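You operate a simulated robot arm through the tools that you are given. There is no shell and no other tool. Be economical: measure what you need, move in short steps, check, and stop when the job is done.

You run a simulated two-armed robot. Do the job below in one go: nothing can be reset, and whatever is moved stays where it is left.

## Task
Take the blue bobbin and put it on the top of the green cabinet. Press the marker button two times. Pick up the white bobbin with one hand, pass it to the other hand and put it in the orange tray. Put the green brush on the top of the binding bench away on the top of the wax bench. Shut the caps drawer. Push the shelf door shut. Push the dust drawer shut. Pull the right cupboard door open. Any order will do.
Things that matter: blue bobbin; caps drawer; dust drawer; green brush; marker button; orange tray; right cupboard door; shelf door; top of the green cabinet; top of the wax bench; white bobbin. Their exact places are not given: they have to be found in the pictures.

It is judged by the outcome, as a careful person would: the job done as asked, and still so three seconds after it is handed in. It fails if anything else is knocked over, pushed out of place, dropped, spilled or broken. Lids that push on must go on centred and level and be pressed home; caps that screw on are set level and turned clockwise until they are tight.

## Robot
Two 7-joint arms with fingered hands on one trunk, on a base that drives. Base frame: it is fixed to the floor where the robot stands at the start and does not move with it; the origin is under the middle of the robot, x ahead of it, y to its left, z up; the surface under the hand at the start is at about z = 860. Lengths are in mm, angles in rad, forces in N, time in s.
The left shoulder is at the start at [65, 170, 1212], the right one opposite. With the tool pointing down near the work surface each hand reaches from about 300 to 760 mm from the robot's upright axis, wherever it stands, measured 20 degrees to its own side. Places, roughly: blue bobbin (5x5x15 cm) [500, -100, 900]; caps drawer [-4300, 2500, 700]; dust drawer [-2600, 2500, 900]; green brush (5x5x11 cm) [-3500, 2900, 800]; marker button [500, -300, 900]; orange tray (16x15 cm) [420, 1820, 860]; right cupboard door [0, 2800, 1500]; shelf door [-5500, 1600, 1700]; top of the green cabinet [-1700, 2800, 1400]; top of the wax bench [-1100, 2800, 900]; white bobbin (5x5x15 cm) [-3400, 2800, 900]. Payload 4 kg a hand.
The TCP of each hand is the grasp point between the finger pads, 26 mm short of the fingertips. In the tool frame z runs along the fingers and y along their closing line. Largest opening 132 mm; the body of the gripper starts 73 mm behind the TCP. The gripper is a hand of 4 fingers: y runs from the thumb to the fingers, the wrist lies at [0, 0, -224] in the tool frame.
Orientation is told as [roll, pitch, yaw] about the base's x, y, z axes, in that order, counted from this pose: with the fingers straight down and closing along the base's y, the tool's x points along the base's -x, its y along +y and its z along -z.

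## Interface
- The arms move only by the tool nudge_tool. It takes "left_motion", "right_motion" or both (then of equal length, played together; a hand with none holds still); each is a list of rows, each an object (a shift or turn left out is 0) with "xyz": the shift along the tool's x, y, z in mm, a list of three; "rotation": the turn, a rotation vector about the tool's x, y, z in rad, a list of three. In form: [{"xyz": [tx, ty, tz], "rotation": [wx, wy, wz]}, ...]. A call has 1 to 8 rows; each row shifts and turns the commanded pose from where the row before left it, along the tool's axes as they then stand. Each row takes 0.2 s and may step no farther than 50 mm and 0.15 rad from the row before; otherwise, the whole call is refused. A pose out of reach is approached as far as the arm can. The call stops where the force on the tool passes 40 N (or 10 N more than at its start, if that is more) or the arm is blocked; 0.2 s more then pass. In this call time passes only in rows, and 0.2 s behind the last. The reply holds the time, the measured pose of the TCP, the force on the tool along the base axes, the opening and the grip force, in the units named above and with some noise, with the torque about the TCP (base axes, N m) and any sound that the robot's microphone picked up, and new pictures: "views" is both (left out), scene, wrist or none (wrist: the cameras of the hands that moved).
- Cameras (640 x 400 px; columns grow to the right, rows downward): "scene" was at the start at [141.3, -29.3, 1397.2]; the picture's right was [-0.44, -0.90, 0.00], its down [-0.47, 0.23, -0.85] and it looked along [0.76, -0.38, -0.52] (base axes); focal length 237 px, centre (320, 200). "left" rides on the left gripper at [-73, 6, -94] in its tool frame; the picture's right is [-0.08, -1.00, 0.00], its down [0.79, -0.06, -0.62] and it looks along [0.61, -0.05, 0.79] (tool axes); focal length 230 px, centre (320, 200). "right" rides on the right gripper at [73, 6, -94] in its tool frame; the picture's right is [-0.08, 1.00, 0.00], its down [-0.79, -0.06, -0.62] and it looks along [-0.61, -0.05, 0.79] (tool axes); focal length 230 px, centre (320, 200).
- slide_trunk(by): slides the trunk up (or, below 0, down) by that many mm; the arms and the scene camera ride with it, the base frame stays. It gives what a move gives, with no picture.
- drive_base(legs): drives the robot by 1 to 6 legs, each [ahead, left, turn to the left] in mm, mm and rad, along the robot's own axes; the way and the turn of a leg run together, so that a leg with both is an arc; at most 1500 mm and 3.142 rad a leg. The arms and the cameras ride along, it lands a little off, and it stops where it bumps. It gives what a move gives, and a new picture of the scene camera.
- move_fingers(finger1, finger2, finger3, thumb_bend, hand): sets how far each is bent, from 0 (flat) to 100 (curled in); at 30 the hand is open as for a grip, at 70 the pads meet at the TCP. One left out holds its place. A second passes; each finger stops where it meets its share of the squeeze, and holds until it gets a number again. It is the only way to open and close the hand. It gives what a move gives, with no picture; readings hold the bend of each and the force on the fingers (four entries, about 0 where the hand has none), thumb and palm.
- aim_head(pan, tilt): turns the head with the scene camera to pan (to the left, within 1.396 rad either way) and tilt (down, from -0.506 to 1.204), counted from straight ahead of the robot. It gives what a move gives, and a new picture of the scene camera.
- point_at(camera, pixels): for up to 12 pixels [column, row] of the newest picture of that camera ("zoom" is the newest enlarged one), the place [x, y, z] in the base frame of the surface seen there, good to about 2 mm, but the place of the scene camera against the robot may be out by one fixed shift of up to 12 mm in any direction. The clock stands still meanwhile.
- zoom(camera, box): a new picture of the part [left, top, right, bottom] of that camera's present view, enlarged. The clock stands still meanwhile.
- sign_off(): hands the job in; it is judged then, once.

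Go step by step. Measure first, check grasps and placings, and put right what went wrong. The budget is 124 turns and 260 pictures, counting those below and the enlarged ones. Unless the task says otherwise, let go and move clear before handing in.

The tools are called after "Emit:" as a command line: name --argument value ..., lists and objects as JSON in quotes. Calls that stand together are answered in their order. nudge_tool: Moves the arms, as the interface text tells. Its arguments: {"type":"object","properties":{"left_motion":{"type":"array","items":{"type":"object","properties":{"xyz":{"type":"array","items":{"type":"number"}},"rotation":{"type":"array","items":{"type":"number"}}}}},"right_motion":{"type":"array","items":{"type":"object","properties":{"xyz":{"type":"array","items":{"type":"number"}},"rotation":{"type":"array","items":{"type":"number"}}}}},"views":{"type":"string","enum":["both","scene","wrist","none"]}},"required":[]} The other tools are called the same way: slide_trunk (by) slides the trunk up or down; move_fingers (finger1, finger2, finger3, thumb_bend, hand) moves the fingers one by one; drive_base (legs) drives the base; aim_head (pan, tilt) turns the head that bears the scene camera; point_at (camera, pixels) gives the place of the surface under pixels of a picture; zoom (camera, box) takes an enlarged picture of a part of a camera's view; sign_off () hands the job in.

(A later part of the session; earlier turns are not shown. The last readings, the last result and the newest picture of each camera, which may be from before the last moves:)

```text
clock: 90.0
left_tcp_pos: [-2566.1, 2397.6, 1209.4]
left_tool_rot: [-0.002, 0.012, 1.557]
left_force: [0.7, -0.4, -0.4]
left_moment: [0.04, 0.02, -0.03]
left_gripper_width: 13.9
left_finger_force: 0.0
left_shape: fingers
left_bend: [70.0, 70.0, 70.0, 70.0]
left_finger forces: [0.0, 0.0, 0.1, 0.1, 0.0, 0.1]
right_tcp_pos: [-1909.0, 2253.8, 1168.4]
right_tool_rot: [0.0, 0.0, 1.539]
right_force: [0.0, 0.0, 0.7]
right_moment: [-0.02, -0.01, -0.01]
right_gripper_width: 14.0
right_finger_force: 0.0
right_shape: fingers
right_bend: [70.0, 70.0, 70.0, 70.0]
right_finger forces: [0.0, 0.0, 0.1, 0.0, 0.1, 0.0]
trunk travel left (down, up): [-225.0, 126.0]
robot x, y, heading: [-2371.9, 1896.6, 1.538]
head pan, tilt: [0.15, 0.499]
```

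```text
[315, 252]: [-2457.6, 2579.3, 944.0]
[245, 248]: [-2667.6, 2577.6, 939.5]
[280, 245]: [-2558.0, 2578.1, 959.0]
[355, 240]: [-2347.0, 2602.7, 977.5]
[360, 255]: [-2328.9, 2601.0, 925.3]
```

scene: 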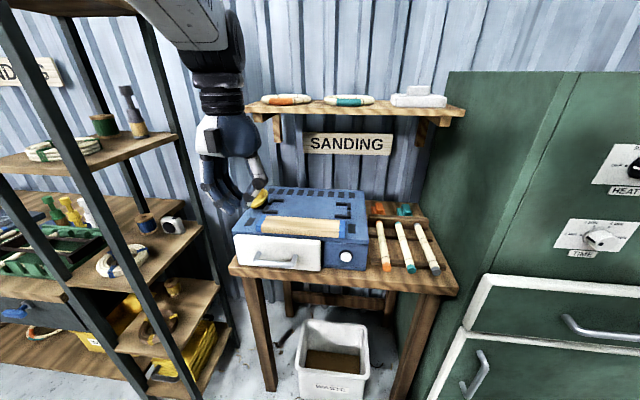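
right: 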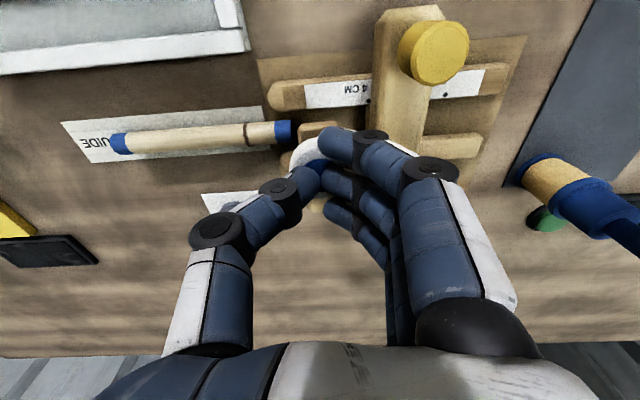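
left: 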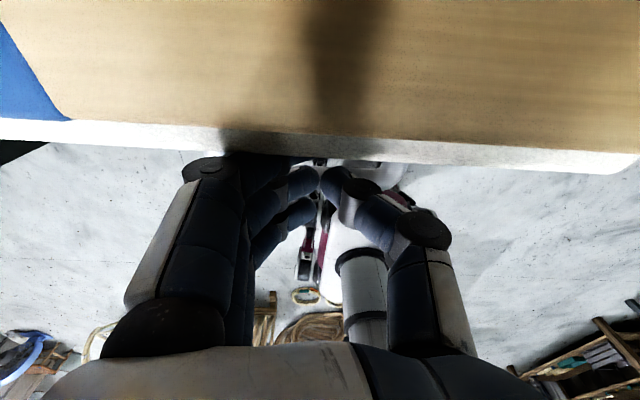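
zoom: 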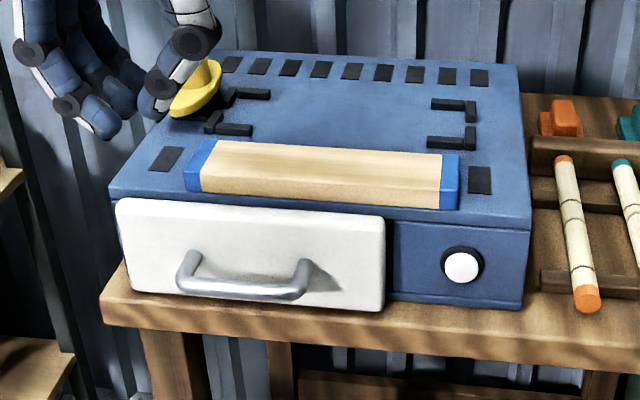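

The dust drawer is closed (front at y 2578 against the machine). I'll back up a little and sidestep left to view the binding bench and caps drawer.

Emit:
drive_base --legs '[[-150, 0, 0.03], [0, 1300, 0]]'

```text
clock: 102.8
left_tcp_pos: [-3897.6, 2275.3, 1208.8]
left_tool_rot: [-0.003, 0.012, 1.556]
left_force: [-0.5, 0.5, 0.0]
left_moment: [-0.02, 0.01, 0.0]
left_gripper_width: 13.6
left_finger_force: 0.0
left_shape: fingers
left_bend: [70.0, 70.0, 70.0, 70.0]
left_finger forces: [0.0, 0.1, 0.1, 0.0, 0.1, 0.0]
right_tcp_pos: [-3241.1, 2133.1, 1166.9]
right_tool_rot: [0.0, -0.001, 1.539]
right_force: [0.3, -0.3, 0.0]
right_moment: [-0.04, 0.01, -0.03]
right_gripper_width: 14.0
right_finger_force: 0.2
right_shape: fingers
right_bend: [70.0, 70.0, 70.0, 70.0]
right_finger forces: [0.0, 0.0, 0.1, 0.0, 0.1, 0.1]
trunk travel left (down, up): [-225.0, 126.0]
robot x, y, heading: [-3704.1, 1771.5, 1.539]
head pan, tilt: [0.15, 0.499]
```

scene: 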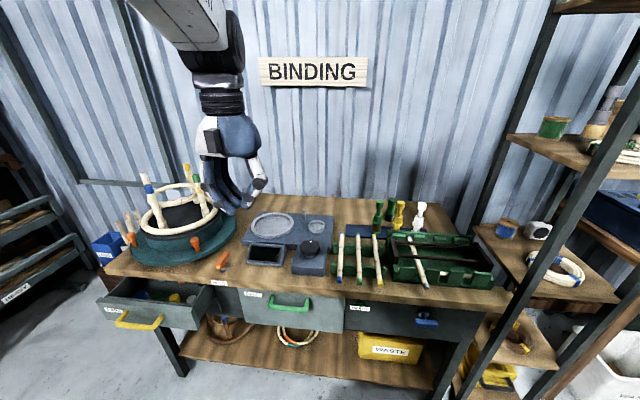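

The binding bench is in view: an open drawer with a yellow handle at (150,310), and bobbins at (380–420,215). I'll enlarge both areas.

Emit:
zoom --camera "scene" --box '[330, 180, 530, 310]'

Emit:
zoom --camera "scene" --box '[80, 160, 280, 350]'

Emit:
point_at --camera "scene" --pixels '[[419, 207], [419, 228], [399, 207], [390, 205], [378, 215], [140, 318], [110, 303], [205, 300], [150, 300], [245, 300], [300, 290], [400, 270]]'

```text
3.08 times, centred on (430, 245) of scene
```

zoom: 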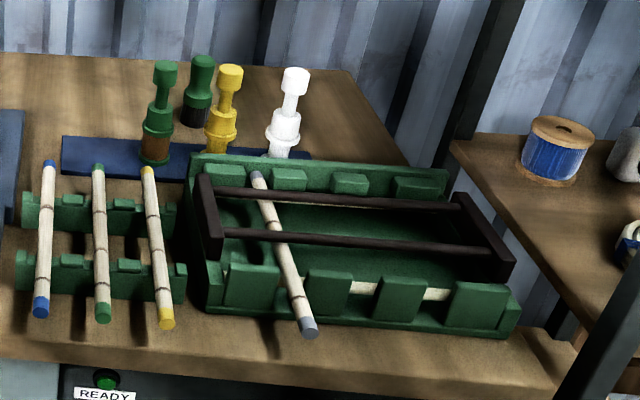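

```text
2.11 times, centred on (180, 255) of scene
```

zoom: 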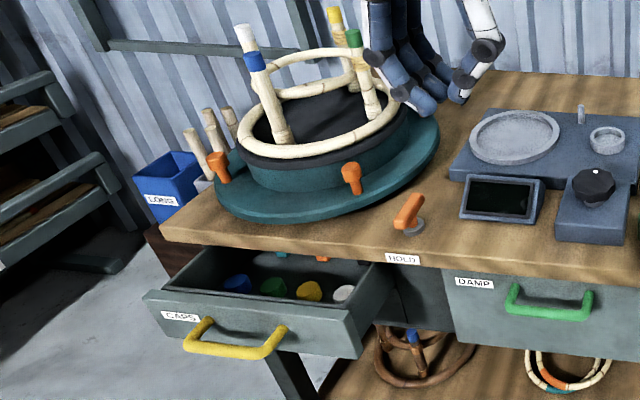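

```text
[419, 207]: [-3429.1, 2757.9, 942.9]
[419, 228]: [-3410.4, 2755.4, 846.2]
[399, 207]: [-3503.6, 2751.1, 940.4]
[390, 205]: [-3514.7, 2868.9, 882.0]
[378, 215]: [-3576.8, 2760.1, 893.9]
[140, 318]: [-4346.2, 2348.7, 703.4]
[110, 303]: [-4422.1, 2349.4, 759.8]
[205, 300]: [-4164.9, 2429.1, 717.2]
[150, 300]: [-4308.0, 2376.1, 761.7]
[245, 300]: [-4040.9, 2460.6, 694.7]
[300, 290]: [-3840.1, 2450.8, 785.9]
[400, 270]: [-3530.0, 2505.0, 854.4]
```

The caps drawer front is at y≈2350 (closed ≈2455), its centre x≈-4300. The brush is the green-topped one at about (-3515,2869). I'll move left and tilt the left hand's fingers forward to push above the handle.

Emit:
drive_base --legs '[[0, 405, 0.03]]'

Emit:
nudge_tool --left_motion '[{"rotation": [0, -0.15, 0]}, {"rotation": [0, -0.15, 0]}, {"rotation": [0, -0.15, 0]}, {"rotation": [0, -0.15, 0]}, {"rotation": [0, -0.15, 0]}, {"xyz": [33, 0, 36]}, {"xyz": [33, 0, 36]}, {"xyz": [33, 0, 36]}]' --views "both"

```text
clock: 106.9
left_tcp_pos: [-4317.6, 2275.4, 1207.8]
left_tool_rot: [-0.002, 0.011, 1.588]
left_force: [0.2, -0.2, -0.3]
left_moment: [0.01, 0.01, -0.02]
left_gripper_width: 13.7
left_finger_force: 0.0
left_shape: fingers
left_bend: [70.0, 70.0, 70.0, 70.0]
left_finger forces: [0.1, 0.1, 0.1, 0.0, 0.1, 0.1]
right_tcp_pos: [-3656.6, 2153.4, 1167.1]
right_tool_rot: [0.001, -0.003, 1.568]
right_force: [-0.6, 0.2, 0.3]
right_moment: [0.0, 0.03, -0.02]
right_gripper_width: 14.0
right_finger_force: 0.1
right_shape: fingers
right_bend: [70.0, 70.0, 70.0, 70.0]
right_finger forces: [0.0, 0.0, 0.1, 0.0, 0.0, 0.0]
trunk travel left (down, up): [-225.0, 126.0]
robot x, y, heading: [-4111.2, 1778.5, 1.57]
head pan, tilt: [0.15, 0.499]
```

scene: 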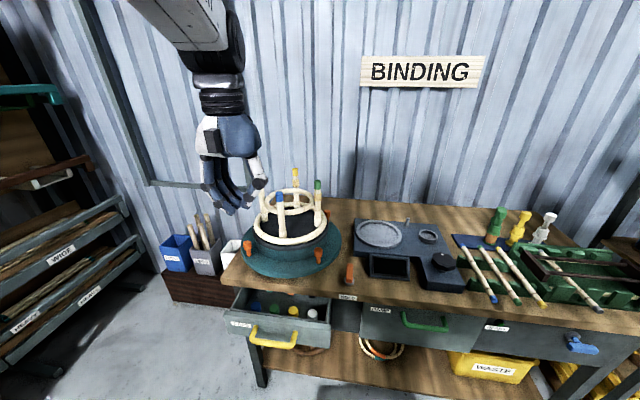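

```text
clock: 108.7
left_tcp_pos: [-4355.4, 2341.1, 1035.8]
left_tool_rot: [-0.094, -0.743, 1.69]
left_force: [0.4, -0.2, 0.2]
left_moment: [0.0, 0.01, -0.01]
left_gripper_width: 13.8
left_finger_force: 0.0
left_shape: fingers
left_bend: [70.0, 70.0, 70.0, 70.0]
left_finger forces: [0.1, 0.0, 0.1, 0.0, 0.0, 0.0]
left hand out of reach, approached as far as the arm can: row 2, 3, 4, 5
right_tcp_pos: [-3657.0, 2154.8, 1167.1]
right_tool_rot: [-0.001, 0.0, 1.568]
right_force: [-0.1, 0.2, 0.2]
right_moment: [-0.03, 0.01, 0.0]
right_gripper_width: 13.8
right_finger_force: 0.0
right_shape: fingers
right_bend: [70.0, 70.0, 70.0, 70.0]
right_finger forces: [0.0, 0.0, 0.1, 0.0, 0.1, 0.1]
trunk travel left (down, up): [-225.0, 126.0]
robot x, y, heading: [-4112.9, 1777.0, 1.567]
head pan, tilt: [0.15, 0.499]
```

scene: 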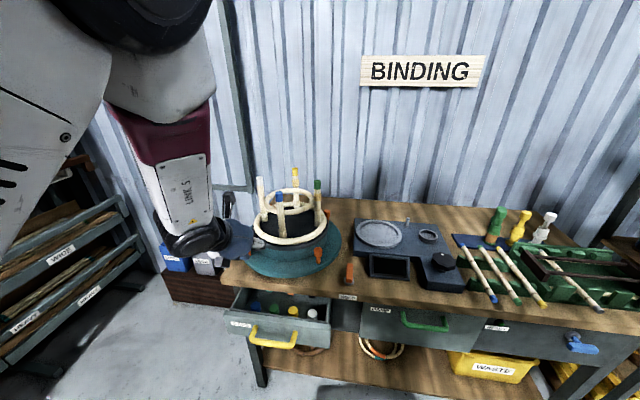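
left: 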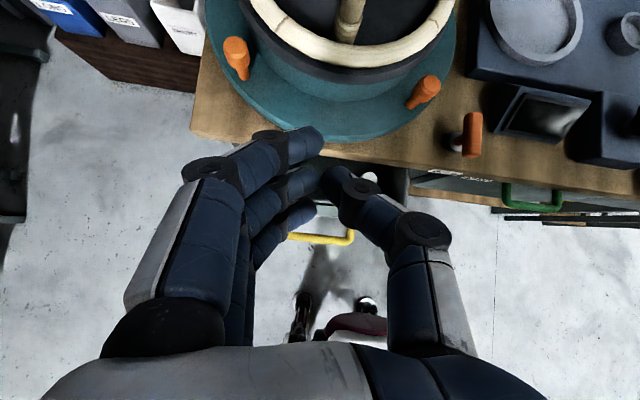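

I'm too close for the descent, so I'll back off 120 mm, then lower the tilted hand in front of the drawer.

Emit:
drive_base --legs '[[-120, 0, 0]]'

Emit:
nudge_tool --left_motion '[{"xyz": [32, -9, 35], "rotation": [0.05, 0, 0.05]}, {"xyz": [32, -9, 35], "rotation": [0, 0, 0.05]}, {"xyz": [32, -9, 35]}, {"xyz": [32, -9, 35]}, {"xyz": [32, -9, 35]}, {"xyz": [31, -5, 34]}]' --views "both"

```text
clock: 110.0
left_tcp_pos: [-4358.7, 2215.9, 1031.4]
left_tool_rot: [-0.086, -0.734, 1.689]
left_force: [-1.1, -0.5, 0.0]
left_moment: [0.0, 0.04, 0.0]
left_gripper_width: 13.9
left_finger_force: 0.0
left_shape: fingers
left_bend: [70.0, 70.0, 70.0, 70.0]
left_finger forces: [0.0, 0.0, 0.0, 0.1, 0.0, 0.0]
right_tcp_pos: [-3654.9, 2029.8, 1167.4]
right_tool_rot: [-0.001, -0.002, 1.568]
right_force: [-1.0, -0.7, -0.4]
right_moment: [0.01, 0.02, 0.02]
right_gripper_width: 14.1
right_finger_force: 0.0
right_shape: fingers
right_bend: [70.0, 70.0, 70.0, 70.0]
right_finger forces: [0.0, 0.1, 0.1, 0.1, 0.1, 0.1]
trunk travel left (down, up): [-225.0, 126.0]
robot x, y, heading: [-4111.9, 1661.4, 1.566]
head pan, tilt: [0.15, 0.499]
```

scene: 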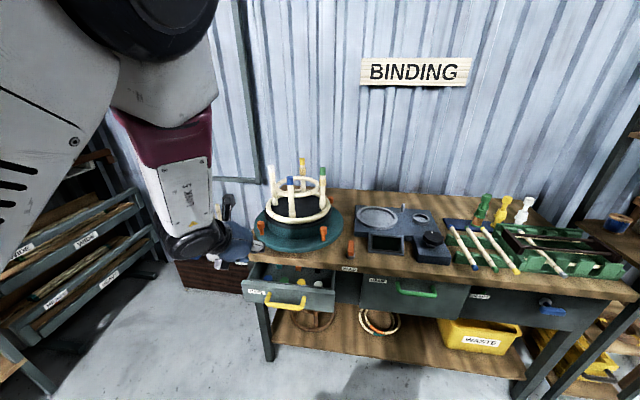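

```text
clock: 111.6
left_tcp_pos: [-4384.1, 2254.9, 779.5]
left_tool_rot: [-0.084, -0.74, 1.651]
left_force: [0.1, -0.4, -0.7]
left_moment: [0.03, -0.04, -0.03]
left_gripper_width: 13.8
left_finger_force: 0.0
left_shape: fingers
left_bend: [70.0, 70.0, 70.0, 70.0]
left_finger forces: [0.0, 0.1, 0.0, 0.0, 0.0, 0.0]
left hand out of reach, approached as far as the arm can: row 4, 5, 6
right_tcp_pos: [-3656.8, 2031.4, 1167.4]
right_tool_rot: [-0.002, -0.002, 1.567]
right_force: [0.3, -0.1, -0.2]
right_moment: [0.02, -0.01, -0.03]
right_gripper_width: 14.0
right_finger_force: 0.1
right_shape: fingers
right_bend: [70.0, 70.0, 70.0, 70.0]
right_finger forces: [0.1, 0.0, 0.0, 0.0, 0.1, 0.0]
trunk travel left (down, up): [-225.0, 126.0]
robot x, y, heading: [-4108.3, 1657.5, 1.565]
head pan, tilt: [0.15, 0.499]
stopped in row 6 (left hand): the arm was blocked; the commanded pose is now the measured one
```

scene: 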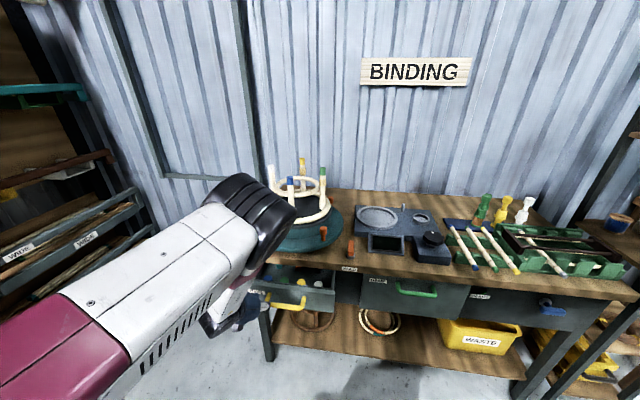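
left: 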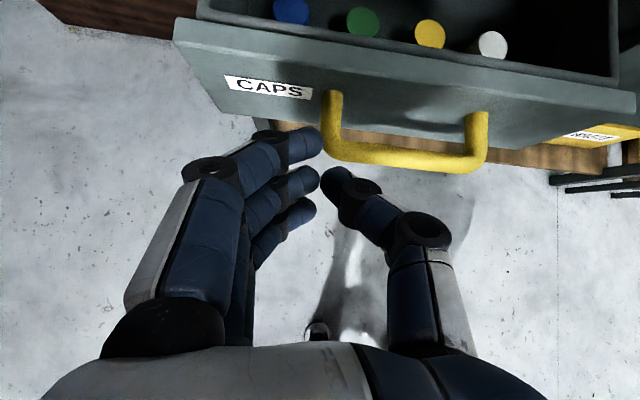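

The fingers now face the drawer front, left of the handle. I'll measure the face with the left camera.

Emit:
point_at --camera "left" --pixels '[[240, 70], [330, 70], [430, 90], [560, 100], [405, 155], [333, 110], [305, 140], [290, 60], [560, 85], [180, 30]]'

```text
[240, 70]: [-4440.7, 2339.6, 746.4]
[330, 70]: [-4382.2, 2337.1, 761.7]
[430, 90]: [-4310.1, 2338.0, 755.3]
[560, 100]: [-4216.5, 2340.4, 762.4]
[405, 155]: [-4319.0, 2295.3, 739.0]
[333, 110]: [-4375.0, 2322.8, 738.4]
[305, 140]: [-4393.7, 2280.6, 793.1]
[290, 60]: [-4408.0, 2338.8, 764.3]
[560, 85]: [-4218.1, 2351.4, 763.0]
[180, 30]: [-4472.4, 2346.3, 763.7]
```

The face is at y 2338 (top z 764) and the handle bar at (-4319,2295,739). I'll shift right 62 mm, lower the trunk 25 mm and push on the handle and face.

Emit:
drive_base --legs '[[0, -62, 0]]'

Emit:
slide_trunk --by -25

Emit:
nudge_tool --left_motion '[{"xyz": [-15, 0, 13]}, {"xyz": [-15, 0, 13]}, {"xyz": [-15, 0, 13]}, {"xyz": [-15, 0, 13]}]' --views "both"

```text
clock: 112.8
left_tcp_pos: [-4320.7, 2254.3, 779.0]
left_tool_rot: [-0.081, -0.739, 1.652]
left_force: [-0.9, -0.3, 0.4]
left_moment: [-0.01, 0.02, 0.01]
left_gripper_width: 13.7
left_finger_force: 0.1
left_shape: fingers
left_bend: [70.0, 70.0, 70.0, 70.0]
left_finger forces: [0.0, 0.1, 0.0, 0.0, 0.1, 0.0]
right_tcp_pos: [-3592.7, 2031.0, 1166.8]
right_tool_rot: [0.0, -0.003, 1.568]
right_force: [-0.1, 0.2, -0.1]
right_moment: [-0.02, -0.02, -0.03]
right_gripper_width: 14.0
right_finger_force: 0.1
right_shape: fingers
right_bend: [70.0, 70.0, 70.0, 70.0]
right_finger forces: [0.0, 0.1, 0.0, 0.1, 0.0, 0.0]
trunk travel left (down, up): [-225.0, 126.0]
robot x, y, heading: [-4050.2, 1654.8, 1.567]
head pan, tilt: [0.15, 0.499]
```

scene: 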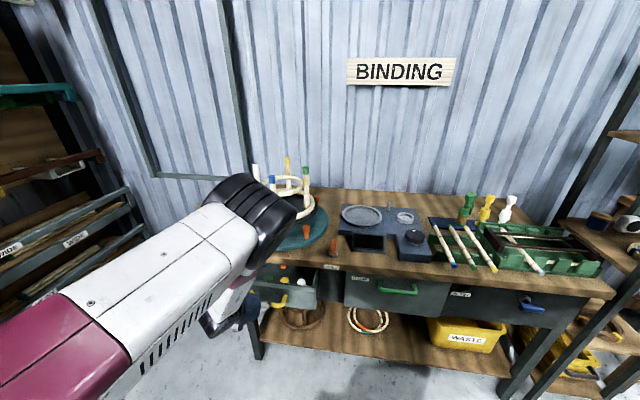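

```text
clock: 113.5
left_tcp_pos: [-4357.4, 2251.7, 757.3]
left_tool_rot: [-0.095, -0.743, 1.733]
left_force: [0.8, -0.2, 0.8]
left_moment: [0.0, 0.0, -0.01]
left_gripper_width: 13.9
left_finger_force: 0.1
left_shape: fingers
left_bend: [70.0, 70.0, 70.0, 70.0]
left_finger forces: [0.0, 0.0, 0.1, 0.1, 0.0, 0.0]
right_tcp_pos: [-3594.0, 2029.9, 1142.8]
right_tool_rot: [-0.003, -0.005, 1.568]
right_force: [0.0, -1.1, -0.3]
right_moment: [0.03, -0.03, -0.01]
right_gripper_width: 13.9
right_finger_force: 0.2
right_shape: fingers
right_bend: [70.0, 70.0, 70.0, 70.0]
right_finger forces: [0.0, 0.1, 0.0, 0.0, 0.0, 0.0]
trunk travel left (down, up): [-200.0, 151.0]
robot x, y, heading: [-4047.8, 1659.2, 1.567]
head pan, tilt: [0.15, 0.499]
```

```text
clock: 114.5
left_tcp_pos: [-4320.8, 2331.4, 755.9]
left_tool_rot: [-0.083, -0.735, 1.648]
left_force: [-0.1, -0.5, 0.5]
left_moment: [0.04, -0.05, 0.04]
left_gripper_width: 14.2
left_finger_force: 0.6
left_shape: fingers
left_bend: [70.0, 70.0, 70.0, 70.0]
left_finger forces: [0.1, 0.8, 0.0, 0.0, 0.8, 0.0]
right_tcp_pos: [-3593.5, 2030.9, 1142.3]
right_tool_rot: [0.001, -0.001, 1.567]
right_force: [-0.3, 0.2, -0.6]
right_moment: [-0.01, 0.02, -0.01]
right_gripper_width: 14.2
right_finger_force: 0.1
right_shape: fingers
right_bend: [70.0, 70.0, 70.0, 70.0]
right_finger forces: [0.0, 0.1, 0.0, 0.0, 0.0, 0.0]
trunk travel left (down, up): [-200.0, 151.0]
robot x, y, heading: [-4049.1, 1657.5, 1.566]
head pan, tilt: [0.15, 0.499]
```

scene: 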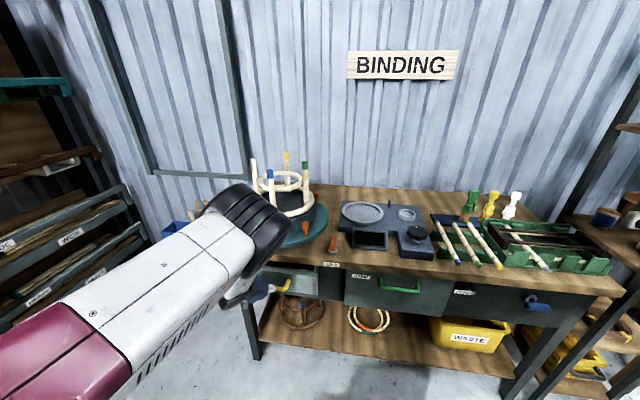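
left: 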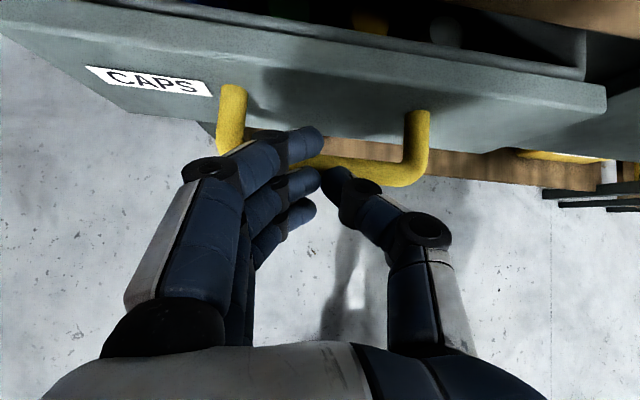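

The fingers are pushing on the handle, so I'll keep pushing until it stops.

Emit:
nudge_tool --left_motion '[{"xyz": [-15, 0, 13]}, {"xyz": [-15, 0, 13]}, {"xyz": [-11, 0, 10]}, {"xyz": [-11, 0, 10]}, {"xyz": [-11, 0, 10]}, {"xyz": [-8, 0, 7]}, {"xyz": [-8, 0, 7]}, {"xyz": [-8, 0, 7]}]' --views "both"

```text
clock: 115.6
left_tcp_pos: [-4328.0, 2399.5, 760.2]
left_tool_rot: [-0.081, -0.737, 1.657]
left_force: [-0.1, -18.3, 17.9]
left_moment: [-0.25, -0.32, 0.2]
left_gripper_width: 15.0
left_finger_force: 34.2
left_shape: fingers
left_bend: [70.0, 71.0, 73.0, 70.0]
left_finger forces: [0.1, 2.4, 34.8, 0.0, 31.1, 0.0]
right_tcp_pos: [-3593.1, 2027.7, 1143.0]
right_tool_rot: [0.0, -0.007, 1.571]
right_force: [0.4, -0.2, -0.1]
right_moment: [0.01, 0.0, -0.01]
right_gripper_width: 14.1
right_finger_force: 0.0
right_shape: fingers
right_bend: [70.0, 70.0, 70.0, 70.0]
right_finger forces: [0.1, 0.1, 0.0, 0.0, 0.0, 0.1]
trunk travel left (down, up): [-200.0, 151.0]
robot x, y, heading: [-4045.1, 1658.7, 1.566]
head pan, tilt: [0.15, 0.499]
stopped in row 5 (left hand): the force on the tool passed its limit at 54 N (the readings are from after the stop); the commanded pose is now the measured one
```

scene: 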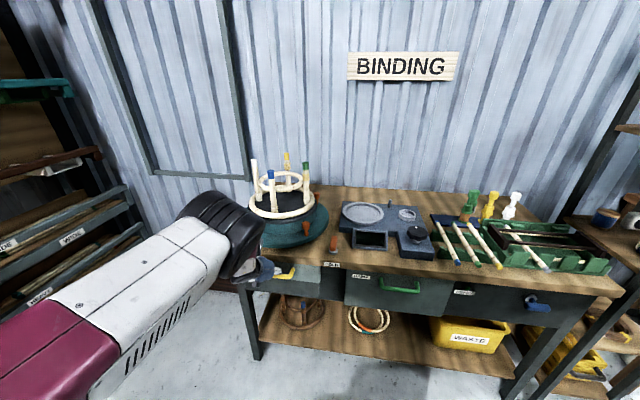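
left: 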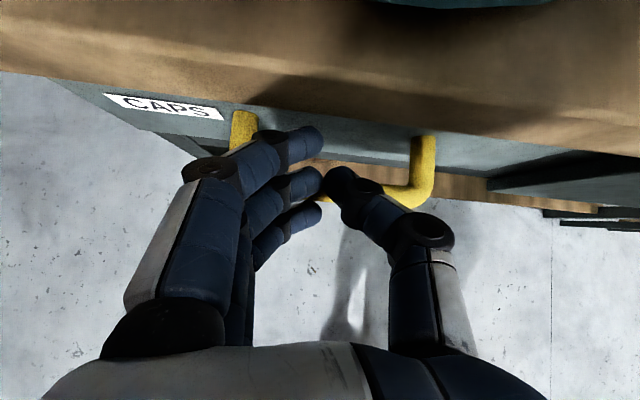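

It looks closed under the tabletop edge. I'll retract and verify against the neighbouring drawer fronts.

Emit:
nudge_tool --left_motion '[{"xyz": [30, 0, -27]}, {"xyz": [30, 0, -27]}, {"xyz": [30, 0, -27]}, {"xyz": [0, 0, -45]}]' --views "both"

Emit:
point_at --camera "scene" --pixels '[[312, 285], [300, 270], [360, 285], [440, 295]]'

Emit:
zoom --camera "scene" --box '[220, 200, 480, 340]'

```text
clock: 116.8
left_tcp_pos: [-4364.5, 2240.8, 783.3]
left_tool_rot: [-0.09, -0.72, 1.741]
left_force: [0.4, 0.5, -0.6]
left_moment: [-0.01, -0.02, 0.06]
left_gripper_width: 14.4
left_finger_force: 0.1
left_shape: fingers
left_bend: [70.0, 70.0, 70.0, 70.0]
left_finger forces: [0.0, 0.0, 0.0, 0.0, 0.1, 0.1]
right_tcp_pos: [-3595.8, 2031.3, 1141.5]
right_tool_rot: [-0.002, 0.0, 1.569]
right_force: [0.2, 0.3, -0.1]
right_moment: [0.0, 0.03, 0.0]
right_gripper_width: 14.1
right_finger_force: 0.0
right_shape: fingers
right_bend: [70.0, 70.0, 70.0, 70.0]
right_finger forces: [0.1, 0.1, 0.0, 0.1, 0.0, 0.1]
trunk travel left (down, up): [-200.0, 151.0]
robot x, y, heading: [-4050.0, 1657.1, 1.568]
head pan, tilt: [0.15, 0.499]
stopped in row 4 (left hand): the arm was blocked; the commanded pose is now the measured one
```

scene: 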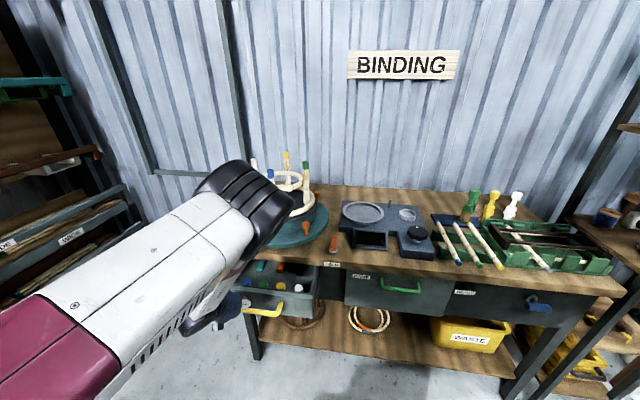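
left: 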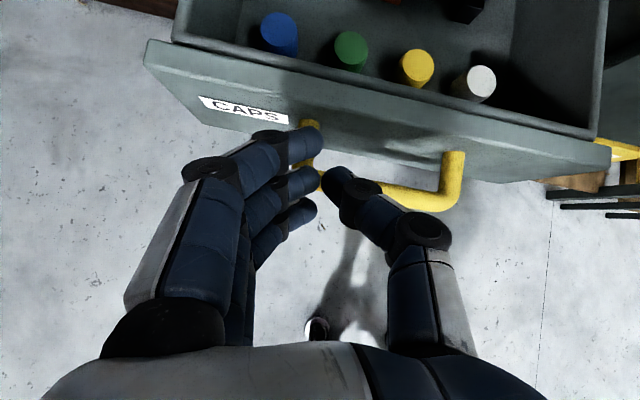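

```text
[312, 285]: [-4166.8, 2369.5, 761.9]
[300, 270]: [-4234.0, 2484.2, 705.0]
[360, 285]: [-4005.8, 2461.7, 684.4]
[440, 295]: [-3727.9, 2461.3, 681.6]
```

```text
2.46 times, centred on (350, 270) of scene
```

zoom: 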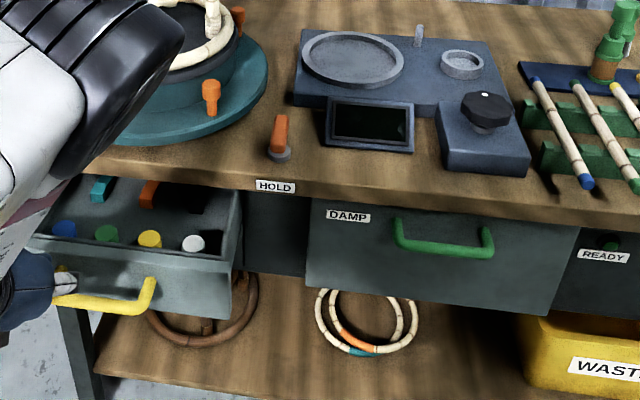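

On retraction a finger hooked the handle and drew the drawer open again. I'll lift the hand clear, then push the face to the right of the handle instead.

Emit:
slide_trunk --by 80

Emit:
nudge_tool --left_motion '[{"xyz": [0, 0, 0]}]' --views "both"

```text
clock: 118.0
left_tcp_pos: [-4361.4, 2243.0, 863.4]
left_tool_rot: [-0.087, -0.718, 1.729]
left_force: [0.0, 0.1, -0.5]
left_moment: [-0.02, -0.02, 0.02]
left_gripper_width: 14.0
left_finger_force: 0.0
left_shape: fingers
left_bend: [70.0, 70.0, 70.0, 70.0]
left_finger forces: [0.0, 0.1, 0.0, 0.1, 0.0, 0.0]
right_tcp_pos: [-3593.7, 2031.9, 1222.5]
right_tool_rot: [0.0, 0.001, 1.569]
right_force: [-0.4, -0.4, 0.5]
right_moment: [-0.04, -0.02, -0.04]
right_gripper_width: 13.8
right_finger_force: 0.0
right_shape: fingers
right_bend: [70.0, 70.0, 70.0, 70.0]
right_finger forces: [0.1, 0.0, 0.0, 0.0, 0.0, 0.0]
trunk travel left (down, up): [-280.0, 71.0]
robot x, y, heading: [-4049.6, 1655.1, 1.569]
head pan, tilt: [0.15, 0.499]
```

```text
clock: 118.3
left_tcp_pos: [-4360.5, 2243.8, 864.6]
left_tool_rot: [-0.088, -0.719, 1.732]
left_force: [0.4, 0.4, 0.3]
left_moment: [0.02, 0.0, 0.01]
left_gripper_width: 14.2
left_finger_force: 0.0
left_shape: fingers
left_bend: [70.0, 70.0, 70.0, 70.0]
left_finger forces: [0.0, 0.1, 0.0, 0.0, 0.0, 0.0]
right_tcp_pos: [-3594.3, 2031.1, 1221.8]
right_tool_rot: [-0.001, -0.001, 1.568]
right_force: [0.0, 0.0, -0.2]
right_moment: [0.01, -0.01, 0.01]
right_gripper_width: 14.2
right_finger_force: 0.0
right_shape: fingers
right_bend: [70.0, 70.0, 70.0, 70.0]
right_finger forces: [0.0, 0.0, 0.0, 0.1, 0.0, 0.1]
trunk travel left (down, up): [-280.0, 71.0]
robot x, y, heading: [-4045.4, 1658.3, 1.568]
head pan, tilt: [0.15, 0.499]
```

scene: 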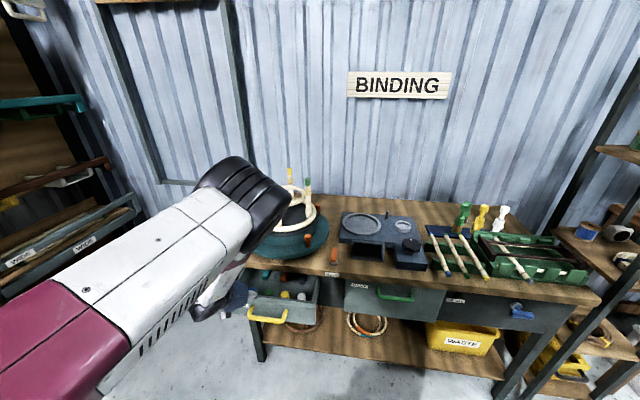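
left: 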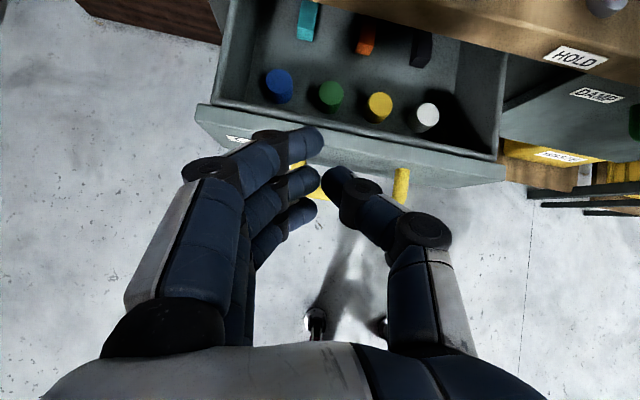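

The hand is clear above the handle. I'll shift right past the handle, back slightly, lower and look.

Emit:
drive_base --legs '[[-40, -145, 0]]'

Emit:
slide_trunk --by -108

Emit:
nudge_tool --left_motion '[{"xyz": [-15, 0, 13]}]' --views "both"

Emit:
point_at --camera "left" --pixels '[[325, 100], [325, 70], [200, 100], [305, 135], [330, 180], [400, 100]]'

```text
clock: 120.3
left_tcp_pos: [-4215.7, 2202.2, 864.0]
left_tool_rot: [-0.089, -0.718, 1.734]
left_force: [0.3, 0.8, -0.2]
left_moment: [0.0, -0.03, 0.05]
left_gripper_width: 14.2
left_finger_force: 0.2
left_shape: fingers
left_bend: [70.0, 70.0, 70.0, 70.0]
left_finger forces: [0.0, 0.0, 0.0, 0.0, 0.0, 0.1]
right_tcp_pos: [-3448.7, 1991.4, 1221.8]
right_tool_rot: [0.0, -0.001, 1.572]
right_force: [0.3, -0.5, -0.2]
right_moment: [-0.02, -0.01, 0.0]
right_gripper_width: 13.9
right_finger_force: 0.0
right_shape: fingers
right_bend: [70.0, 70.0, 70.0, 70.0]
right_finger forces: [0.0, 0.0, 0.0, 0.1, 0.0, 0.1]
trunk travel left (down, up): [-280.0, 71.0]
robot x, y, heading: [-3899.4, 1613.8, 1.569]
head pan, tilt: [0.15, 0.499]
```

scene: 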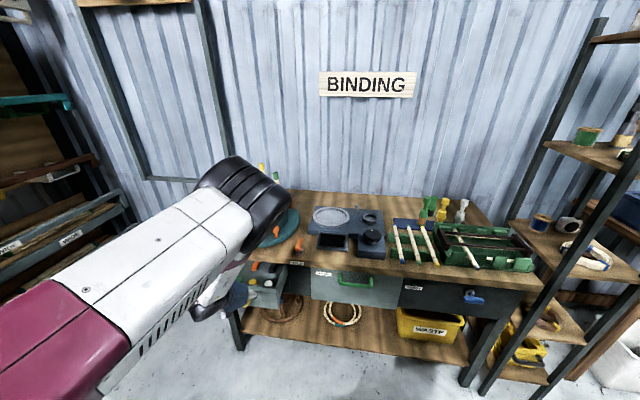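

```text
clock: 121.7
left_tcp_pos: [-4220.8, 2199.8, 755.7]
left_tool_rot: [-0.089, -0.719, 1.746]
left_force: [-0.2, 0.0, -0.7]
left_moment: [-0.01, 0.02, 0.0]
left_gripper_width: 14.3
left_finger_force: 0.2
left_shape: fingers
left_bend: [70.0, 70.0, 70.0, 70.0]
left_finger forces: [0.0, 0.0, 0.1, 0.0, 0.0, 0.1]
right_tcp_pos: [-3449.9, 1991.3, 1115.1]
right_tool_rot: [-0.001, -0.005, 1.572]
right_force: [0.1, -0.6, -0.1]
right_moment: [0.01, 0.01, 0.0]
right_gripper_width: 14.2
right_finger_force: 0.0
right_shape: fingers
right_bend: [70.0, 70.0, 70.0, 70.0]
right_finger forces: [0.0, 0.1, 0.0, 0.0, 0.0, 0.0]
trunk travel left (down, up): [-172.0, 179.0]
robot x, y, heading: [-3902.5, 1617.3, 1.569]
head pan, tilt: [0.15, 0.499]
```

```text
clock: 122.1
left_tcp_pos: [-4215.2, 2223.2, 759.8]
left_tool_rot: [-0.092, -0.722, 1.732]
left_force: [0.3, 0.6, -0.4]
left_moment: [-0.01, -0.01, -0.02]
left_gripper_width: 14.3
left_finger_force: 0.1
left_shape: fingers
left_bend: [70.0, 70.0, 70.0, 70.0]
left_finger forces: [0.0, 0.0, 0.1, 0.0, 0.0, 0.0]
right_tcp_pos: [-3449.5, 1993.1, 1114.1]
right_tool_rot: [0.001, -0.002, 1.57]
right_force: [0.8, 0.1, 0.4]
right_moment: [0.02, 0.01, -0.01]
right_gripper_width: 14.4
right_finger_force: 0.1
right_shape: fingers
right_bend: [70.0, 70.0, 70.0, 70.0]
right_finger forces: [0.0, 0.0, 0.0, 0.0, 0.0, 0.0]
trunk travel left (down, up): [-172.0, 179.0]
robot x, y, heading: [-3899.1, 1614.4, 1.57]
head pan, tilt: [0.15, 0.499]
```

scene: 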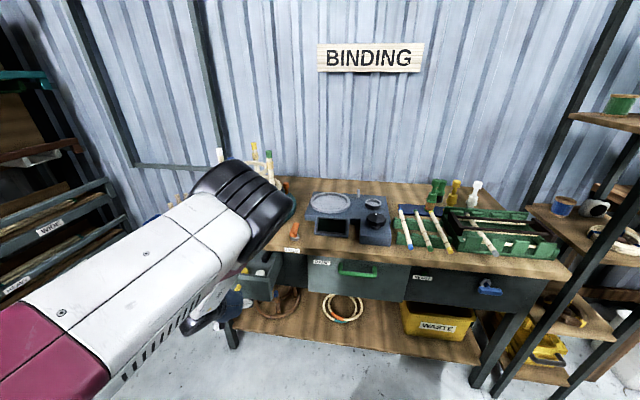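
left: 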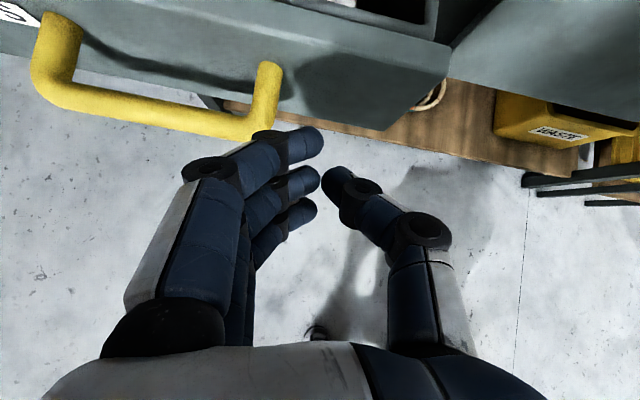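

```text
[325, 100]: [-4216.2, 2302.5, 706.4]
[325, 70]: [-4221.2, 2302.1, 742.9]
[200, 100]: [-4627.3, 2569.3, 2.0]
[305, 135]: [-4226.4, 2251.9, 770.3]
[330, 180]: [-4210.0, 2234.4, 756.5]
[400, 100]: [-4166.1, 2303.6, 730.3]
```

The face is at y 2302 and the fingers are right of the handle. I'll push forward with a slight rightward correction.

Emit:
nudge_tool --left_motion '[{"xyz": [-15, -7, 13.5]}, {"xyz": [-15, -5, 13.5]}, {"xyz": [-15, -4, 13.5]}, {"xyz": [-15, -4, 13.5]}, {"xyz": [-15, -4, 13.5]}, {"xyz": [-15, -3, 13.5]}, {"xyz": [-15, -3, 13.5]}, {"xyz": [-15, -3, 13.5]}]' --views "wrist"

```text
clock: 123.9
left_tcp_pos: [-4198.2, 2386.6, 755.9]
left_tool_rot: [-0.088, -0.718, 1.733]
left_force: [0.0, -0.9, 0.6]
left_moment: [0.01, 0.01, 0.02]
left_gripper_width: 14.6
left_finger_force: 0.2
left_shape: fingers
left_bend: [70.0, 70.0, 70.0, 70.0]
left_finger forces: [0.1, 0.0, 0.0, 0.0, 0.0, 0.0]
right_tcp_pos: [-3450.2, 1992.9, 1113.1]
right_tool_rot: [-0.001, -0.001, 1.57]
right_force: [-0.5, 0.4, -0.6]
right_moment: [0.0, 0.0, -0.02]
right_gripper_width: 13.9
right_finger_force: 0.0
right_shape: fingers
right_bend: [70.0, 70.0, 70.0, 70.0]
right_finger forces: [0.0, 0.1, 0.0, 0.0, 0.1, 0.1]
trunk travel left (down, up): [-172.0, 179.0]
robot x, y, heading: [-3903.2, 1614.4, 1.577]
head pan, tilt: [0.15, 0.499]
```

left: 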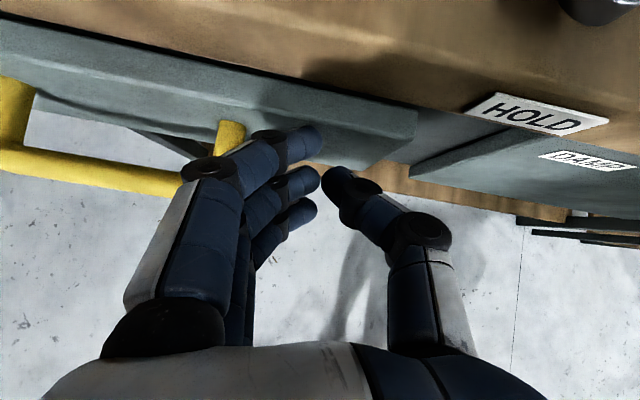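

Nearly home; I'll continue until the force rises.

Emit:
nudge_tool --left_motion '[{"xyz": [-11, -2, 10]}, {"xyz": [-11, -2, 10]}, {"xyz": [-9, -1, 8]}, {"xyz": [-9, -1, 8]}, {"xyz": [-8, -1, 7]}, {"xyz": [-8, -1, 7]}, {"xyz": [-8, -1, 7]}]' --views "none"

Emit:
nudge_tool --left_motion '[{"xyz": [30, 3, -27]}, {"xyz": [30, 3, -27]}, {"xyz": [20, 3, -18]}]' --views "both"

Emit:
zoom --camera "scene" --box '[200, 200, 440, 340]'

```text
clock: 124.7
left_tcp_pos: [-4204.2, 2415.7, 746.8]
left_tool_rot: [-0.083, -0.7, 1.739]
left_force: [-1.8, -19.5, 1.6]
left_moment: [0.1, 0.0, 0.13]
left_gripper_width: 11.2
left_finger_force: 9.2
left_shape: fingers
left_bend: [74.0, 70.0, 70.0, 70.0]
left_finger forces: [19.0, 0.0, 0.0, 0.1, 0.1, 0.0]
right_tcp_pos: [-3450.8, 1992.6, 1114.3]
right_tool_rot: [0.0, -0.003, 1.575]
right_force: [-0.1, -0.3, 0.1]
right_moment: [-0.04, -0.01, 0.0]
right_gripper_width: 14.1
right_finger_force: 0.1
right_shape: fingers
right_bend: [70.0, 70.0, 70.0, 70.0]
right_finger forces: [0.0, 0.0, 0.0, 0.1, 0.0, 0.0]
trunk travel left (down, up): [-172.0, 179.0]
robot x, y, heading: [-3902.1, 1617.4, 1.569]
head pan, tilt: [0.15, 0.499]
stopped in row 4 (left hand): the force on the tool passed its limit at 47 N (the readings are from after the stop); the commanded pose is now the measured one
```

```text
clock: 125.5
left_tcp_pos: [-4200.5, 2308.8, 753.2]
left_tool_rot: [-0.085, -0.704, 1.739]
left_force: [0.3, -1.1, 0.3]
left_moment: [0.02, 0.0, 0.01]
left_gripper_width: 13.9
left_finger_force: 0.1
left_shape: fingers
left_bend: [70.0, 70.0, 70.0, 70.0]
left_finger forces: [0.1, 0.0, 0.0, 0.0, 0.0, 0.1]
right_tcp_pos: [-3449.3, 1993.6, 1113.3]
right_tool_rot: [-0.002, -0.003, 1.573]
right_force: [0.0, -0.2, 0.3]
right_moment: [0.0, -0.04, 0.03]
right_gripper_width: 13.9
right_finger_force: 0.1
right_shape: fingers
right_bend: [70.0, 70.0, 70.0, 70.0]
right_finger forces: [0.1, 0.0, 0.0, 0.0, 0.0, 0.0]
trunk travel left (down, up): [-172.0, 179.0]
robot x, y, heading: [-3907.1, 1617.3, 1.575]
head pan, tilt: [0.15, 0.499]
```

scene: 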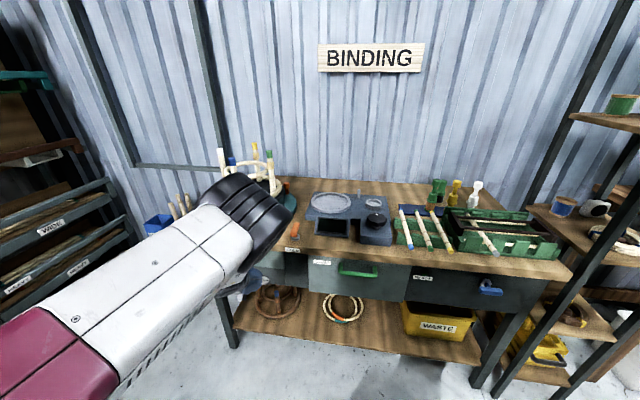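
left: 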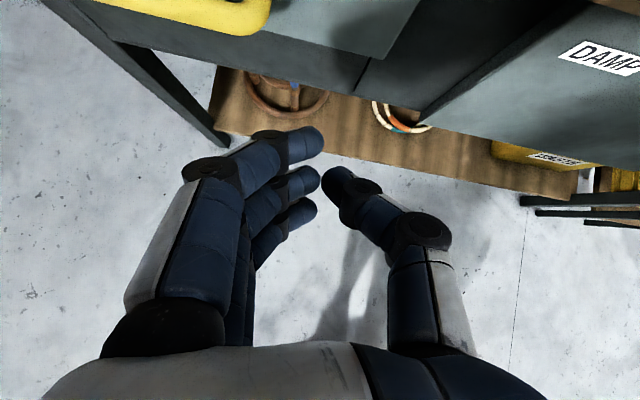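

```text
2.67 times, centred on (320, 270) of scene
```

zoom: 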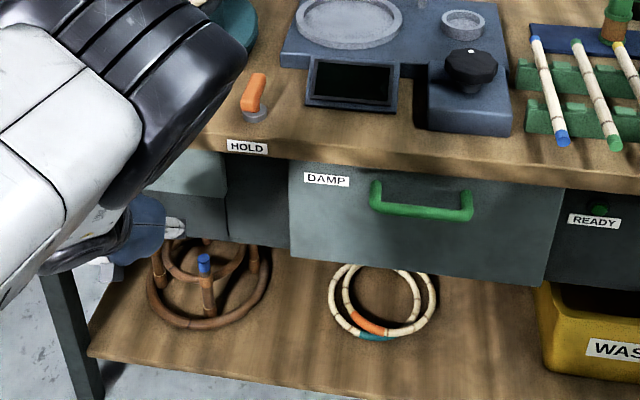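

The caps drawer is shut. I'll raise the trunk, back off and turn left to look at the shelf door.

Emit:
slide_trunk --by 179

Emit:
drive_base --legs '[[-150, 0, 0], [0, 0, 1.45]]'

```text
clock: 127.5
left_tcp_pos: [-4199.4, 2311.0, 928.6]
left_tool_rot: [-0.085, -0.701, 1.741]
left_force: [0.4, -0.1, 0.1]
left_moment: [-0.02, 0.01, -0.01]
left_gripper_width: 14.2
left_finger_force: 0.0
left_shape: fingers
left_bend: [70.0, 70.0, 70.0, 70.0]
left_finger forces: [0.0, 0.0, 0.0, 0.0, 0.1, 0.0]
right_tcp_pos: [-3449.7, 1993.4, 1292.5]
right_tool_rot: [0.0, 0.0, 1.571]
right_force: [-0.2, 1.0, 0.0]
right_moment: [-0.01, -0.02, -0.01]
right_gripper_width: 14.2
right_finger_force: 0.1
right_shape: fingers
right_bend: [70.0, 70.0, 70.0, 70.0]
right_finger forces: [0.1, 0.1, 0.0, 0.1, 0.0, 0.0]
trunk travel left (down, up): [-351.0, 0.0]
robot x, y, heading: [-3901.1, 1615.7, 1.571]
head pan, tilt: [0.15, 0.499]
```

```text
clock: 132.4
left_tcp_pos: [-4625.5, 1250.2, 928.9]
left_tool_rot: [-0.088, -0.7, -3.088]
left_force: [0.3, 0.4, 0.3]
left_moment: [0.01, 0.0, 0.0]
left_gripper_width: 14.1
left_finger_force: 0.2
left_shape: fingers
left_bend: [70.0, 70.0, 70.0, 70.0]
left_finger forces: [0.0, 0.0, 0.1, 0.0, 0.0, 0.0]
right_tcp_pos: [-4222.1, 1955.9, 1294.2]
right_tool_rot: [0.0, -0.002, 3.028]
right_force: [-0.4, -0.3, 0.4]
right_moment: [0.02, 0.03, 0.01]
right_gripper_width: 14.1
right_finger_force: 0.0
right_shape: fingers
right_bend: [70.0, 70.0, 70.0, 70.0]
right_finger forces: [0.0, 0.1, 0.0, 0.0, 0.0, 0.1]
trunk travel left (down, up): [-351.0, 0.0]
robot x, y, heading: [-3903.6, 1463.2, 3.026]
head pan, tilt: [0.15, 0.499]
```

scene: 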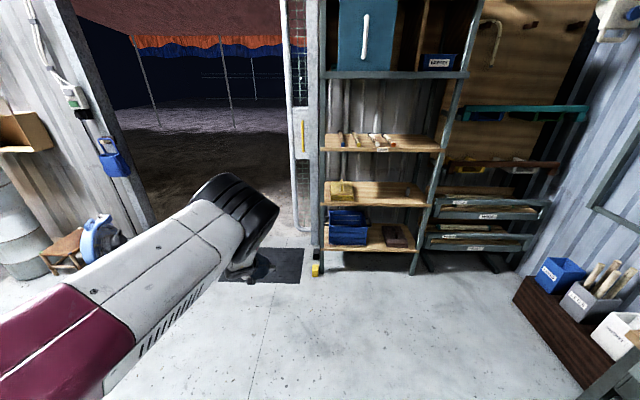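

The shelf with a teal door is at upper (370,35). I'll tilt the head up to see it.

Emit:
aim_head --pan -0.1 --tilt 0.0

Emit:
zoom --camera "scene" --box '[220, 30, 480, 260]'

Emit:
point_at --camera "scene" --pixels '[[280, 140], [310, 140], [335, 140], [355, 140], [385, 120], [410, 140], [310, 178], [310, 100], [350, 178], [420, 178]]'

```text
clock: 133.4
left_tcp_pos: [-4625.7, 1250.0, 929.8]
left_tool_rot: [-0.086, -0.701, -3.088]
left_force: [0.9, -0.7, -0.2]
left_moment: [0.06, -0.02, -0.01]
left_gripper_width: 14.1
left_finger_force: 0.1
left_shape: fingers
left_bend: [70.0, 70.0, 70.0, 70.0]
left_finger forces: [0.0, 0.0, 0.1, 0.0, 0.0, 0.0]
right_tcp_pos: [-4224.8, 1958.2, 1292.1]
right_tool_rot: [0.002, -0.001, 3.027]
right_force: [0.2, 0.5, 0.5]
right_moment: [0.0, 0.04, 0.0]
right_gripper_width: 14.1
right_finger_force: 0.1
right_shape: fingers
right_bend: [70.0, 70.0, 70.0, 70.0]
right_finger forces: [0.1, 0.0, 0.1, 0.1, 0.0, 0.1]
trunk travel left (down, up): [-351.0, 0.0]
robot x, y, heading: [-3897.6, 1462.7, 3.027]
head pan, tilt: [-0.099, 0.0]
```

scene: 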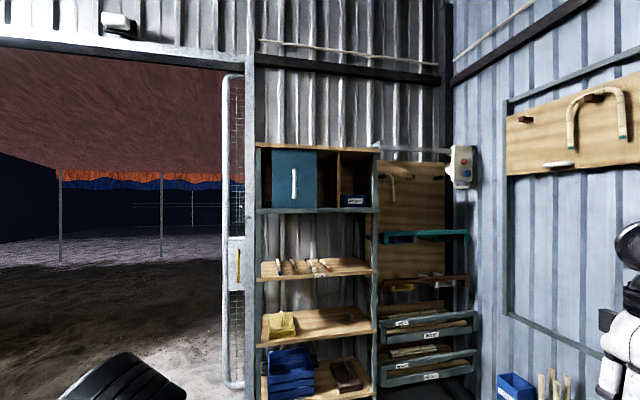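

```text
1.74 times, centred on (350, 145) of scene
```

zoom: 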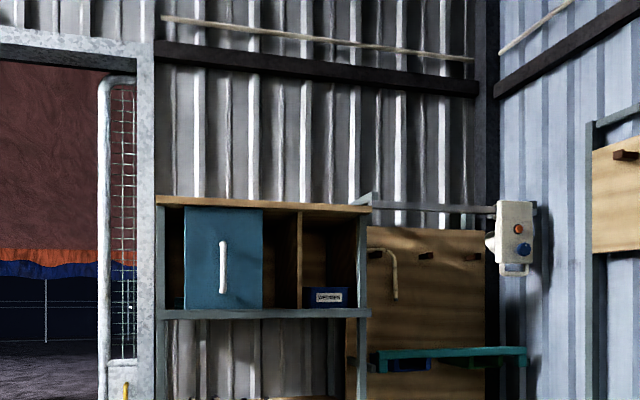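

```text
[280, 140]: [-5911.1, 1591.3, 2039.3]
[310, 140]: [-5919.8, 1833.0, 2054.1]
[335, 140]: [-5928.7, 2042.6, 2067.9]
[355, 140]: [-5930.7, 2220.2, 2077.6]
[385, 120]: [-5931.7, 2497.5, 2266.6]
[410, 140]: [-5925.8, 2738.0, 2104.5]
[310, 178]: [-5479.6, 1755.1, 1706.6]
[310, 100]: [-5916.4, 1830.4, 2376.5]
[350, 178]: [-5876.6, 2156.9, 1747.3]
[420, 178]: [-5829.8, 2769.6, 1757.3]
```

The teal panel with a vertical handle covers only part of the left compartment. I'll measure its depth across to learn whether it swings or slides.

Emit:
zoom --camera "scene" --box '[245, 130, 395, 225]'

Emit:
point_at --camera "scene" --pixels '[[275, 160], [275, 200], [285, 180], [293, 180], [305, 180], [314, 160], [314, 200], [264, 180], [325, 180], [341, 175], [264, 205], [262, 150]]'

```text
4.21 times, centred on (320, 178) of scene
```

zoom: 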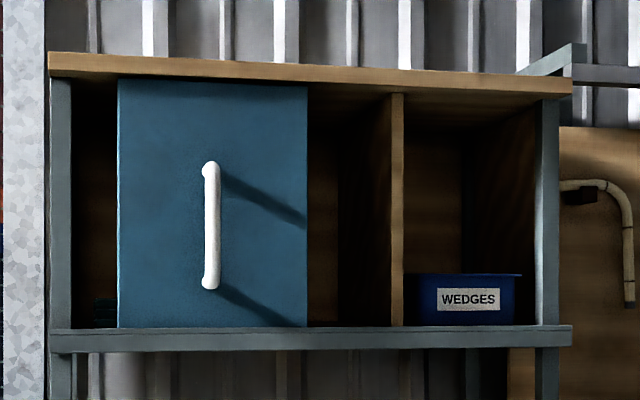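

```text
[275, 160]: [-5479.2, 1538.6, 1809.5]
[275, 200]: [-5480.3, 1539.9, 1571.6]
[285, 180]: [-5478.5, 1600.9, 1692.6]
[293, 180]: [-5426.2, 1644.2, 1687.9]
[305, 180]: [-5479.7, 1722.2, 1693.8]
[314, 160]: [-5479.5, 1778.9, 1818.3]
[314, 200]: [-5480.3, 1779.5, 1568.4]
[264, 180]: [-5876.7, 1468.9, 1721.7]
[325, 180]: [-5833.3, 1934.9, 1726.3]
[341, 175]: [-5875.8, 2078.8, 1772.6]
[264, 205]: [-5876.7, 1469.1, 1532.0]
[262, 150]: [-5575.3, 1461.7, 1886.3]
```

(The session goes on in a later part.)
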